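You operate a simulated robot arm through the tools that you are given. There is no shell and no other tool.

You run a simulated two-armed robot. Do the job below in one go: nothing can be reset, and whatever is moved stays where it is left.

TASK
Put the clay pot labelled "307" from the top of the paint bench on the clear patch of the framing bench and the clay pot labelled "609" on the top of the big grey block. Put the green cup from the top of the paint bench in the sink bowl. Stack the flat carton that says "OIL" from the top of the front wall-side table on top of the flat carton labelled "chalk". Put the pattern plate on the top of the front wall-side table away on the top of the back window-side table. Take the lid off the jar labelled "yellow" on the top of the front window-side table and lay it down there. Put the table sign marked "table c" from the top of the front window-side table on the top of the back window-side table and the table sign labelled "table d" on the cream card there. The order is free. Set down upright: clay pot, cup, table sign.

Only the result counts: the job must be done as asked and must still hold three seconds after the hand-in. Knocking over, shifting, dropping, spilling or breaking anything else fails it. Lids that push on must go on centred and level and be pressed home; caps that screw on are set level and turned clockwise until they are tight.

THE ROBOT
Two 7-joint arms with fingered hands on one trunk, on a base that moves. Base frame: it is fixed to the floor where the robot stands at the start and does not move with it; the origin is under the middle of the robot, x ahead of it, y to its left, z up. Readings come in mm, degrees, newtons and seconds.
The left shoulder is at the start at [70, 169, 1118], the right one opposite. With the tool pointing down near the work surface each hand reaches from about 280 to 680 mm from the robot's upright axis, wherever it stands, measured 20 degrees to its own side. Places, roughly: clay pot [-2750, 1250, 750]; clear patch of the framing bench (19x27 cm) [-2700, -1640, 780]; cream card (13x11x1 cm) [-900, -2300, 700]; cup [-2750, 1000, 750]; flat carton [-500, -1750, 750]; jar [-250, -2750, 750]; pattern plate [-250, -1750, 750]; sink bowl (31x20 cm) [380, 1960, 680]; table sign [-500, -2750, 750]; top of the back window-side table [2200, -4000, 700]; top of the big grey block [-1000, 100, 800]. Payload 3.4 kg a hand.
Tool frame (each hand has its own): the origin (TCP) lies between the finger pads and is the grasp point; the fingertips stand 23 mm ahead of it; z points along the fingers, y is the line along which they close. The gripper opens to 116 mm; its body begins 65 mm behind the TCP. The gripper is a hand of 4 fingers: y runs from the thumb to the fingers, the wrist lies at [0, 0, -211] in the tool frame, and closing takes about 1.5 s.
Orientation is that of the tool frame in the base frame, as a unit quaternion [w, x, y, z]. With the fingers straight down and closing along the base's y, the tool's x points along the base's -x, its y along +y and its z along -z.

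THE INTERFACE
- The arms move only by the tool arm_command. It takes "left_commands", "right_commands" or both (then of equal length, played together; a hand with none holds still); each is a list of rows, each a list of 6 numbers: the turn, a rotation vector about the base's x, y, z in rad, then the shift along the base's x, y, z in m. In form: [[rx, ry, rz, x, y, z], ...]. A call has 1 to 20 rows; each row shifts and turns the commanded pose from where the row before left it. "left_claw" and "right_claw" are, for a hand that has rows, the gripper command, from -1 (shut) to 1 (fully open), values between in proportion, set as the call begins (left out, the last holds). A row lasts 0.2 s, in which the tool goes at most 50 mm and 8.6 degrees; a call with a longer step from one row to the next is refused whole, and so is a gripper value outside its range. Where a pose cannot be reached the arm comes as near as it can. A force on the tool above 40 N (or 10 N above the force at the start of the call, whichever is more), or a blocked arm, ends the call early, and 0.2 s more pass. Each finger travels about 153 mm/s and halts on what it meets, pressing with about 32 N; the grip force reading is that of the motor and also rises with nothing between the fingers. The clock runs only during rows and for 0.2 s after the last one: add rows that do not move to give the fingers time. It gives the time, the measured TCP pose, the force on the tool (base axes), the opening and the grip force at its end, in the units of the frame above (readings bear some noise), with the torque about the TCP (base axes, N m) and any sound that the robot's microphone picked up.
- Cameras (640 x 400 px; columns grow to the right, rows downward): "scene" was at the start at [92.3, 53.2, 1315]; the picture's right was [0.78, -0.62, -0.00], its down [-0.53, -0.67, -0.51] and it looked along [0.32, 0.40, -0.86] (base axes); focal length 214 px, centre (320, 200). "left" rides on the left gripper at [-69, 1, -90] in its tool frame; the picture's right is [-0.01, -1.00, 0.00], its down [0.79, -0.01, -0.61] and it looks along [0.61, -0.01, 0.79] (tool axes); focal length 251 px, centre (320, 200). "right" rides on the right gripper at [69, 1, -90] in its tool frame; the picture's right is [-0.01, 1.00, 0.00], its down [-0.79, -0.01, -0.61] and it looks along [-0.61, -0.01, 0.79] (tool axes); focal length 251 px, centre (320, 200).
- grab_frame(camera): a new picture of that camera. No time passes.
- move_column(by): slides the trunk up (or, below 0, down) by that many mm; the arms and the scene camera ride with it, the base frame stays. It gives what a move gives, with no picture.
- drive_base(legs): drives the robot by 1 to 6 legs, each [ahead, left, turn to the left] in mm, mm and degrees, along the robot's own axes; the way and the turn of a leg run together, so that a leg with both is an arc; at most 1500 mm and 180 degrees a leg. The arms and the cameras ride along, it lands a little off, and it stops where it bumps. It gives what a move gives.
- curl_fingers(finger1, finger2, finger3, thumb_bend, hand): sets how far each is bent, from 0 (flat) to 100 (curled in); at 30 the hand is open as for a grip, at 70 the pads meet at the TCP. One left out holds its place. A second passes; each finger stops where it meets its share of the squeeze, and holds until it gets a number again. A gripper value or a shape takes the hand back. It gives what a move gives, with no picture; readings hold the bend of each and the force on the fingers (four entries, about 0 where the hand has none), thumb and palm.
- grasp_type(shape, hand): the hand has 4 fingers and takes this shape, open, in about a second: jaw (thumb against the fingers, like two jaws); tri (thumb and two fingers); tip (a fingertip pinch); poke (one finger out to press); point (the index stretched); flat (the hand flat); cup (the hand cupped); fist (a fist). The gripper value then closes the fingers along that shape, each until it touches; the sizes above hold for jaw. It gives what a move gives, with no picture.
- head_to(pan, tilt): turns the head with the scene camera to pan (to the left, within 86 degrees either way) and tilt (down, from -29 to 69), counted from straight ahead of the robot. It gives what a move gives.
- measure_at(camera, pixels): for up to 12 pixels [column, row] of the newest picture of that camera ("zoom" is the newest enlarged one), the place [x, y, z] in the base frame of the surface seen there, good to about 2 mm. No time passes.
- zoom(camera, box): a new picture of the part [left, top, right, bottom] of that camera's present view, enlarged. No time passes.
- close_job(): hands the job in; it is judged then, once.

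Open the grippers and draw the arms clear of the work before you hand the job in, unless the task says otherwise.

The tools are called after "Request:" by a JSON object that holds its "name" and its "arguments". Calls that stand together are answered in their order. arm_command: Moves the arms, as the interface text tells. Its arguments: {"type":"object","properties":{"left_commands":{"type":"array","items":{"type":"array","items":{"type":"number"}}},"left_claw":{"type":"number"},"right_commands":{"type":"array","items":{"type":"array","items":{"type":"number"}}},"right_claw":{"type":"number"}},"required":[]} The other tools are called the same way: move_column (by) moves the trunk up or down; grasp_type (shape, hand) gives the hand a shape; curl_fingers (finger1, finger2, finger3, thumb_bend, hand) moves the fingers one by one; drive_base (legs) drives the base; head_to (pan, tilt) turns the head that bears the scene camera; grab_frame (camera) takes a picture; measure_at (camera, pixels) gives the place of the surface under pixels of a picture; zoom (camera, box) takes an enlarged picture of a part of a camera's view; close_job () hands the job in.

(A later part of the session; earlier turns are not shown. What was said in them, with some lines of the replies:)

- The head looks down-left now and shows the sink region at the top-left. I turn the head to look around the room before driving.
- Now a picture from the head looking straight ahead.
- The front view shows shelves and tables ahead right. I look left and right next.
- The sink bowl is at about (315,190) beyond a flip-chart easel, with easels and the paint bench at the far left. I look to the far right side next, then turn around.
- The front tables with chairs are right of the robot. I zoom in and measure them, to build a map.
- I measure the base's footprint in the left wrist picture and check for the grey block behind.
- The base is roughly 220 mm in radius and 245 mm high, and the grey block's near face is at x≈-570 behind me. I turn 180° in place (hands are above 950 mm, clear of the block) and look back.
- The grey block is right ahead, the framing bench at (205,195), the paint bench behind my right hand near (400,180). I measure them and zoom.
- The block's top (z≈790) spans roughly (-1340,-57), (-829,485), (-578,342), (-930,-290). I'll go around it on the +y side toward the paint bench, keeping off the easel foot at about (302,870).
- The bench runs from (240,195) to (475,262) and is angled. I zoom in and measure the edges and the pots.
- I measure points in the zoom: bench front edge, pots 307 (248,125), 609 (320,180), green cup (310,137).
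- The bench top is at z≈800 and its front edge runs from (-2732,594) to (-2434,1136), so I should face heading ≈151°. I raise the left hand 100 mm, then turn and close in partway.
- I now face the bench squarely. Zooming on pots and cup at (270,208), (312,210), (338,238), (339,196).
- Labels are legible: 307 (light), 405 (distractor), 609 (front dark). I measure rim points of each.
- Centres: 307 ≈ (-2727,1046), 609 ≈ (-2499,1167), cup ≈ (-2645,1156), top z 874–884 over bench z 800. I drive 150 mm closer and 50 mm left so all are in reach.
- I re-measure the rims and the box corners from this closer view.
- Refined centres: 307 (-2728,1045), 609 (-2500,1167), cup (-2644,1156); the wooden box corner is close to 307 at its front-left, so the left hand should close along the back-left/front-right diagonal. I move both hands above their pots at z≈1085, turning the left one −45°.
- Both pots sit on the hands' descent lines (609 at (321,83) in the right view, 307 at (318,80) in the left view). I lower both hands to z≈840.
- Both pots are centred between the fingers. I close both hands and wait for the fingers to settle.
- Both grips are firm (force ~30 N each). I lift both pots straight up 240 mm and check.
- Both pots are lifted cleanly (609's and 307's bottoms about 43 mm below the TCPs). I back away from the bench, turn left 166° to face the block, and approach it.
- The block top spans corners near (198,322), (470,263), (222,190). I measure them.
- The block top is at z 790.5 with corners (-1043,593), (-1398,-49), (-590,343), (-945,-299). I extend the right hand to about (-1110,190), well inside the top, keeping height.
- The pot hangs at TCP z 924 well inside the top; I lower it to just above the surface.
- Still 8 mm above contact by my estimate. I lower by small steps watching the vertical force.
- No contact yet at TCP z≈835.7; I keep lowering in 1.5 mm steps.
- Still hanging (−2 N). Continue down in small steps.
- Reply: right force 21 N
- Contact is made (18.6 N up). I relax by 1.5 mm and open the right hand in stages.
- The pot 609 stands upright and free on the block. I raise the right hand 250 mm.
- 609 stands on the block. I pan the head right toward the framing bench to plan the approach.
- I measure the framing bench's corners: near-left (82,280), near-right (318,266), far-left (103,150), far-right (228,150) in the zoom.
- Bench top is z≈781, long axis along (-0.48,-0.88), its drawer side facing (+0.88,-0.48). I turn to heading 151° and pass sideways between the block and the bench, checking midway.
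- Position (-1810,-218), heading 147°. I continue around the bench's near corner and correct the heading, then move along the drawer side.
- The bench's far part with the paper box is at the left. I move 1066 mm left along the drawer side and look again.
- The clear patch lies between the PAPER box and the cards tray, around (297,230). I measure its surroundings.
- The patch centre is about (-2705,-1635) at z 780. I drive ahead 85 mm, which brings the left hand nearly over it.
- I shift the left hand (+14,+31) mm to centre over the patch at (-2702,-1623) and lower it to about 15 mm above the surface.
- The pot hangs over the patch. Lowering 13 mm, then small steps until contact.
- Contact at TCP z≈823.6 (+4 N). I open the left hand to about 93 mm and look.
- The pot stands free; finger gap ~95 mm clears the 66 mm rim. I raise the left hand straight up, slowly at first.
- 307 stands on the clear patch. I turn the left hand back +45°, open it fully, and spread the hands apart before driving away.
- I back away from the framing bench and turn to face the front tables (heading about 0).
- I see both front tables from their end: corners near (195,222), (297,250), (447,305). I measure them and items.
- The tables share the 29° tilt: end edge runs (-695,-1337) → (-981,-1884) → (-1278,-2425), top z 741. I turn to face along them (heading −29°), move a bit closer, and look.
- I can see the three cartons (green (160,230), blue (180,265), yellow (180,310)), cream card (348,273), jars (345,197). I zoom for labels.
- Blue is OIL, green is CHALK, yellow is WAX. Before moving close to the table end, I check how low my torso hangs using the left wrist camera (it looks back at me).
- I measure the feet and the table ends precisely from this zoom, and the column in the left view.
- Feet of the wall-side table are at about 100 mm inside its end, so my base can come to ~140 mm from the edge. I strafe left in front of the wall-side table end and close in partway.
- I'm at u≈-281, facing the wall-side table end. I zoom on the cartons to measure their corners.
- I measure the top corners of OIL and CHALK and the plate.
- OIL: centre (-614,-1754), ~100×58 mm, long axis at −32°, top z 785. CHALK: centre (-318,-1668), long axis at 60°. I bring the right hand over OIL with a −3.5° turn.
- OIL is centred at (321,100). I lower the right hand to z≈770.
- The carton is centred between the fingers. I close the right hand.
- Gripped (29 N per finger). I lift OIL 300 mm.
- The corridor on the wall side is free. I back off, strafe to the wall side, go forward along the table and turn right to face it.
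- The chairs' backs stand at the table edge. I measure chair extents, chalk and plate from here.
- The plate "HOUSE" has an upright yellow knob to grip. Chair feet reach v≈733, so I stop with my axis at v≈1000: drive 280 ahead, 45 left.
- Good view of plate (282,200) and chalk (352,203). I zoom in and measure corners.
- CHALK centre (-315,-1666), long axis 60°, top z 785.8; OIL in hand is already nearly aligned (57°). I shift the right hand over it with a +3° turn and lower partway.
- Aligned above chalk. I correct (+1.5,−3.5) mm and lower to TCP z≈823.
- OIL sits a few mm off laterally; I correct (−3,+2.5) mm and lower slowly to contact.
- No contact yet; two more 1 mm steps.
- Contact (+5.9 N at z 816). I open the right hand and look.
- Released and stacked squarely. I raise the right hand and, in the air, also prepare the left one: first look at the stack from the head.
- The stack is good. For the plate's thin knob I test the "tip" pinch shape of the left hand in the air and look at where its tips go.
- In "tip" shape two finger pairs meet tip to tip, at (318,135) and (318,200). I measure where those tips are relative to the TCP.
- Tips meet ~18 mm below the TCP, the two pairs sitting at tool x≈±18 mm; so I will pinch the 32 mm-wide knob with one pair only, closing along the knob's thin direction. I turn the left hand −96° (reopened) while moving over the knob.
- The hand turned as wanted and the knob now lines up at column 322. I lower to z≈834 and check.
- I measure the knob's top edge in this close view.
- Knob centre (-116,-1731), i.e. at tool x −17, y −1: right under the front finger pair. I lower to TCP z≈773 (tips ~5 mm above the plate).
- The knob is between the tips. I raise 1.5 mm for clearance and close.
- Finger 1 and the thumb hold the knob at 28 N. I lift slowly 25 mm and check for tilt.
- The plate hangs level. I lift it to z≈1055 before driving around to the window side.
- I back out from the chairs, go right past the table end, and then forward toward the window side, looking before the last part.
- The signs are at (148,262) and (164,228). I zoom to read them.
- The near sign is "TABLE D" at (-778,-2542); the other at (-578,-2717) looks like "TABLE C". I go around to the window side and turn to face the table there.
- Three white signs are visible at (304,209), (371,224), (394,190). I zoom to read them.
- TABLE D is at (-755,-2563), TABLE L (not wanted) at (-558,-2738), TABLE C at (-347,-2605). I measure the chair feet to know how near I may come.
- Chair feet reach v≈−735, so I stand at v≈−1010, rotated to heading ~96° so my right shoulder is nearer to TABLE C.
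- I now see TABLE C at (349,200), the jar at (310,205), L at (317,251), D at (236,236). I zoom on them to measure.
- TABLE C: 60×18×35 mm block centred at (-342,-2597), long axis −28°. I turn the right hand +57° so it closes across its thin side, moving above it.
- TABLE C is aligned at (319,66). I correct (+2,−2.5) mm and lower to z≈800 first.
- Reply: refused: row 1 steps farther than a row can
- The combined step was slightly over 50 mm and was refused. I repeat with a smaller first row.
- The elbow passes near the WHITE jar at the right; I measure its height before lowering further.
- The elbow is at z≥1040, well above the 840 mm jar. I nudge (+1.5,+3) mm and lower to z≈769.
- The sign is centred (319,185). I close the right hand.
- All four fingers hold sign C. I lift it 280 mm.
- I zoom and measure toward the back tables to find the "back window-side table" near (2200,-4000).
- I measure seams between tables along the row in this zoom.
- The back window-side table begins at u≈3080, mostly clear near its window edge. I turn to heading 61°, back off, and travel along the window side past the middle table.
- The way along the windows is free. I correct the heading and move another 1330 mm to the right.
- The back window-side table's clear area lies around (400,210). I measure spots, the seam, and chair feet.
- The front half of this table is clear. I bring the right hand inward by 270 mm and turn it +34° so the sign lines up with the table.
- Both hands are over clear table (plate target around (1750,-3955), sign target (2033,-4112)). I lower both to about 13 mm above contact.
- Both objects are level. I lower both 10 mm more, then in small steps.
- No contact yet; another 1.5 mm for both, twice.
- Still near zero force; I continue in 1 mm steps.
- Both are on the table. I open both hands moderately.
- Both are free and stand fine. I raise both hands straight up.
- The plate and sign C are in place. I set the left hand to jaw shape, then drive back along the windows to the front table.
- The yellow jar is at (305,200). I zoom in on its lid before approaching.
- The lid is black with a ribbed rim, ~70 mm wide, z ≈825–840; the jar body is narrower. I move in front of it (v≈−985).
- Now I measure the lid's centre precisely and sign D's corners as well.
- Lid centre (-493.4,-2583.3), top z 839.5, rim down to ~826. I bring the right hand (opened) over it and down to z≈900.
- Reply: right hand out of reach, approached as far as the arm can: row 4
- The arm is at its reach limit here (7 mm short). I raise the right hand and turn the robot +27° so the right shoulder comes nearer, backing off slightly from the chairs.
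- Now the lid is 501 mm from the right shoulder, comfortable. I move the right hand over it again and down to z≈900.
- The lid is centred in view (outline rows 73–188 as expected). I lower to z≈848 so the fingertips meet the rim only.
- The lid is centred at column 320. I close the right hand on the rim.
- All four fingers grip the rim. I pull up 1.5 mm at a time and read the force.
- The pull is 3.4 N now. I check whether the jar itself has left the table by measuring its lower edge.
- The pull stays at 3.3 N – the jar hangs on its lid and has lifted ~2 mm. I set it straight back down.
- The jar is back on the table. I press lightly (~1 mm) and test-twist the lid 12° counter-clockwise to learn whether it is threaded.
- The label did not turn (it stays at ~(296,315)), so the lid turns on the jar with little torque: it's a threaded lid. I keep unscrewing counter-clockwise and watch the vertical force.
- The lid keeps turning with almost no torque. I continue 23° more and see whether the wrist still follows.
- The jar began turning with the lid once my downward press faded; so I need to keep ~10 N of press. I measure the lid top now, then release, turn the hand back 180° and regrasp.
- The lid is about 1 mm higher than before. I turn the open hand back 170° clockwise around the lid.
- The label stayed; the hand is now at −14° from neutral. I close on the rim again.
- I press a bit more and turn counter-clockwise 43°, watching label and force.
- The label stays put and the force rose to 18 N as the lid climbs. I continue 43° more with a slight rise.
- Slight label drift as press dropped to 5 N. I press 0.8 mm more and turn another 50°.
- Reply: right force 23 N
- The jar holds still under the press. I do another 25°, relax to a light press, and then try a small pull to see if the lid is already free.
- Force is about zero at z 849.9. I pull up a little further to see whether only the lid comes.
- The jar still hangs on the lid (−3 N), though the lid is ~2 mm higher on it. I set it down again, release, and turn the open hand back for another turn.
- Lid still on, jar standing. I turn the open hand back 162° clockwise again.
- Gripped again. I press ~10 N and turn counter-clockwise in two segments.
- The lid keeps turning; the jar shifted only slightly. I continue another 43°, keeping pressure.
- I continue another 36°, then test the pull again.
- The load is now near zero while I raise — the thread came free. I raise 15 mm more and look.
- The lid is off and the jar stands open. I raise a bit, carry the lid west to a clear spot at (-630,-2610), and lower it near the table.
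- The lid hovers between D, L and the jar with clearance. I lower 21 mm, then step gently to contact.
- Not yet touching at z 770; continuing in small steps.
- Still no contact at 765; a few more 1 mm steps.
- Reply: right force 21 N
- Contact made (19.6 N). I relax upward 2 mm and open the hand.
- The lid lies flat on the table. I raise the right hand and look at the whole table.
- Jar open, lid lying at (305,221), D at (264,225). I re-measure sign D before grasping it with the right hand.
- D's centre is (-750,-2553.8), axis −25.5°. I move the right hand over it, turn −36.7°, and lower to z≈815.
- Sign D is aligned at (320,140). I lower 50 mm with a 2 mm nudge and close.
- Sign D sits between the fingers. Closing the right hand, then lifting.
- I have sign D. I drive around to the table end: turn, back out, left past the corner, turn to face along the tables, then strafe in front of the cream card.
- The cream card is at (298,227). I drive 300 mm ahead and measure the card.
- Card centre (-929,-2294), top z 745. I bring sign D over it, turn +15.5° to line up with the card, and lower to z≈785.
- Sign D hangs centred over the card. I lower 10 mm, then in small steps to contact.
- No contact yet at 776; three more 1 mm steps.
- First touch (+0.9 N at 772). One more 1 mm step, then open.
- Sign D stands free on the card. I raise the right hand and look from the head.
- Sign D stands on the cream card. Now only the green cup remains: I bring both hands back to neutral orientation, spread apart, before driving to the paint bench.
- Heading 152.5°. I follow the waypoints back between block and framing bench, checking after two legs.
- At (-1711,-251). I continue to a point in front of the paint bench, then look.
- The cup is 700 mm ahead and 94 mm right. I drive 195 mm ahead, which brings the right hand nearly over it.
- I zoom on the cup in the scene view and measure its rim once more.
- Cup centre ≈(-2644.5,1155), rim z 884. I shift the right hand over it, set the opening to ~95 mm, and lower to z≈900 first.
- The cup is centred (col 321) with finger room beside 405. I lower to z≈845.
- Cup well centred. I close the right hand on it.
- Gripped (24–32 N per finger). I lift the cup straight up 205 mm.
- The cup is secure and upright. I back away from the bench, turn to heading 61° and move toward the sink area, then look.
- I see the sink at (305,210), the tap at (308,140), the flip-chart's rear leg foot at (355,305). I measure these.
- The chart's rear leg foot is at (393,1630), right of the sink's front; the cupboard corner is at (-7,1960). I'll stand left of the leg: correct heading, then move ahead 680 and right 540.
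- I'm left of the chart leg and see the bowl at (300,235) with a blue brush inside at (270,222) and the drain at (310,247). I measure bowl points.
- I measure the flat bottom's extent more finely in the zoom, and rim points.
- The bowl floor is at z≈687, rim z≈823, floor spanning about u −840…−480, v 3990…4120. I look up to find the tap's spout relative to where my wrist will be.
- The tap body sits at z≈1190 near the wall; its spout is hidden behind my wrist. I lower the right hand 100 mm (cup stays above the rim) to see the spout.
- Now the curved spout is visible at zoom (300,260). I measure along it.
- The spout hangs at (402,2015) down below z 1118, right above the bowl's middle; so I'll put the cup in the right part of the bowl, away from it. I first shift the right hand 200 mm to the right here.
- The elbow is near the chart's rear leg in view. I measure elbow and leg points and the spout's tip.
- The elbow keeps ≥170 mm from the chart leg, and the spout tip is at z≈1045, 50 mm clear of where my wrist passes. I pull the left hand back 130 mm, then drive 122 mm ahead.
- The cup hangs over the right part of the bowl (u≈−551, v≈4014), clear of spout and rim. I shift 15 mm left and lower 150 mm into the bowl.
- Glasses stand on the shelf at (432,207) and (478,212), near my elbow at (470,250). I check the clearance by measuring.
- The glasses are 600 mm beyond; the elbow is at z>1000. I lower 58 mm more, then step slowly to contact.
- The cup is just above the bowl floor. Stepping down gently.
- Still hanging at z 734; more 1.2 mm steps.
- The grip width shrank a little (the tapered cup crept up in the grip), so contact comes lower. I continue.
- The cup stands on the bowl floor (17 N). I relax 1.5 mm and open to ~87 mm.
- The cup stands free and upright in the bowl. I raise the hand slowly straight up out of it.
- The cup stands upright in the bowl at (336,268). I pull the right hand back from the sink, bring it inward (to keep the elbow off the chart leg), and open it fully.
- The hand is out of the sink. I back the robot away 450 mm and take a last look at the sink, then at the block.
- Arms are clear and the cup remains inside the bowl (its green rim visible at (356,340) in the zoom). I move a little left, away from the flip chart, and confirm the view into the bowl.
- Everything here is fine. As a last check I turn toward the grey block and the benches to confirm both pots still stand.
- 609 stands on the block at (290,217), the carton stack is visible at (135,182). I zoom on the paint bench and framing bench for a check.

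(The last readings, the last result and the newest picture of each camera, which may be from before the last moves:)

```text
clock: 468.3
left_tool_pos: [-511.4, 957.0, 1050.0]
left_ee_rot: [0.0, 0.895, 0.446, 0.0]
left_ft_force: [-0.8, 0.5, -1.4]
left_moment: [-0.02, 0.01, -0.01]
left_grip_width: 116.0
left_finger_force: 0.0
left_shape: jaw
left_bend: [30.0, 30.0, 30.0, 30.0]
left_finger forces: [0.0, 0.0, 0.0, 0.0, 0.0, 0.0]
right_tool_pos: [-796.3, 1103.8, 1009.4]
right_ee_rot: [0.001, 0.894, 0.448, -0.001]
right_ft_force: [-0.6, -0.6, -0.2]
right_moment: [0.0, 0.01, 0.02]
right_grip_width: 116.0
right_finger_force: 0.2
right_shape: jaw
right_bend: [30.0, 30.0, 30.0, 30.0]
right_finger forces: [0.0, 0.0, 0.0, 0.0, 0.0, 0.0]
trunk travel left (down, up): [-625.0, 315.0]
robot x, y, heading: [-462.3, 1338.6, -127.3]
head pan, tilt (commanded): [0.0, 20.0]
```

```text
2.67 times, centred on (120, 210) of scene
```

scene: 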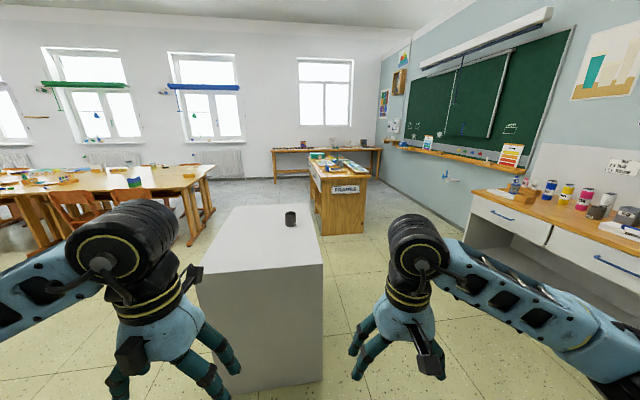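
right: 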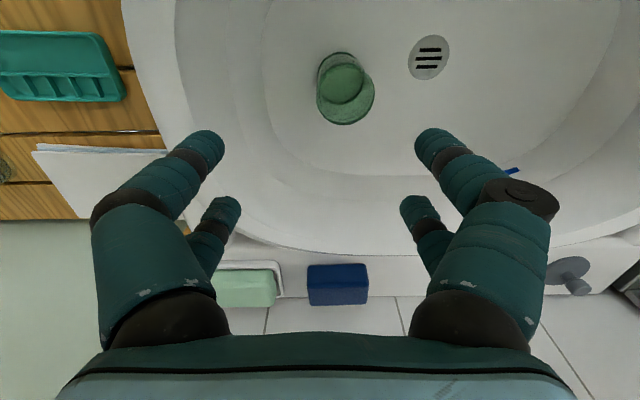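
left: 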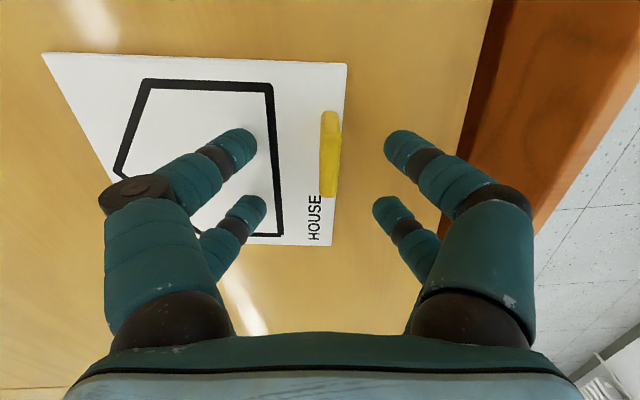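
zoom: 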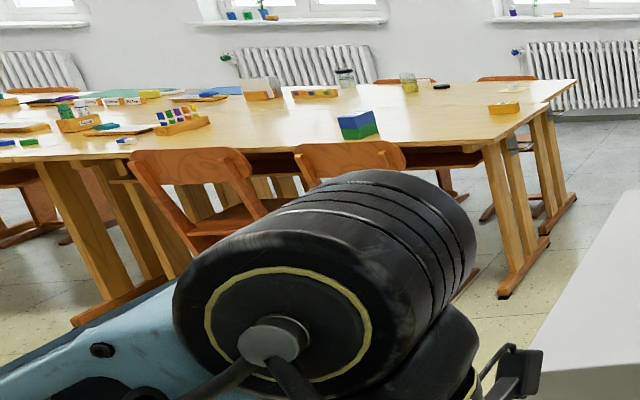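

All placements check out: 307 stands on the framing bench, 609 on the block, and OIL sits on CHALK. The open jar has its lid beside it, and sign D is on the card. Both grippers are open and clear, so I hand the job in.

Request:
{"name": "close_job", "arguments": {}}

```text
The job is handed in.
```

I finished every part of the job and handed it in. The hand-in gave no verdict.

- **Clay pots:** "307" stands upright on the clear patch of the framing bench, and "609" stands upright on the grey block.
- **Green cup:** it stands upright in the right-hand part of the sink bowl, clear of the tap.
- **Cartons:** the OIL carton is stacked square on the CHALK carton.
- **Pattern plate:** it lies flat on the back window-side table.
- **Yellow jar:** the lid was threaded, so I unscrewed it and laid it flat on the front window-side table beside the jar. While I was turning the lid, the jar itself moved a few millimetres and rotated slightly. It is still standing and I saw no spill.
- **Table signs:** "table c" stands upright on the back window-side table, and "table d" stands upright on the cream card.

I reported no bumps or knocked items along the way, and both hands were open and clear at the end. I confirmed the pots, cartons, jar with its lid, and "table d" in a last look around the room. The plate, "table c" and the cup I last saw clearly right after placing them.
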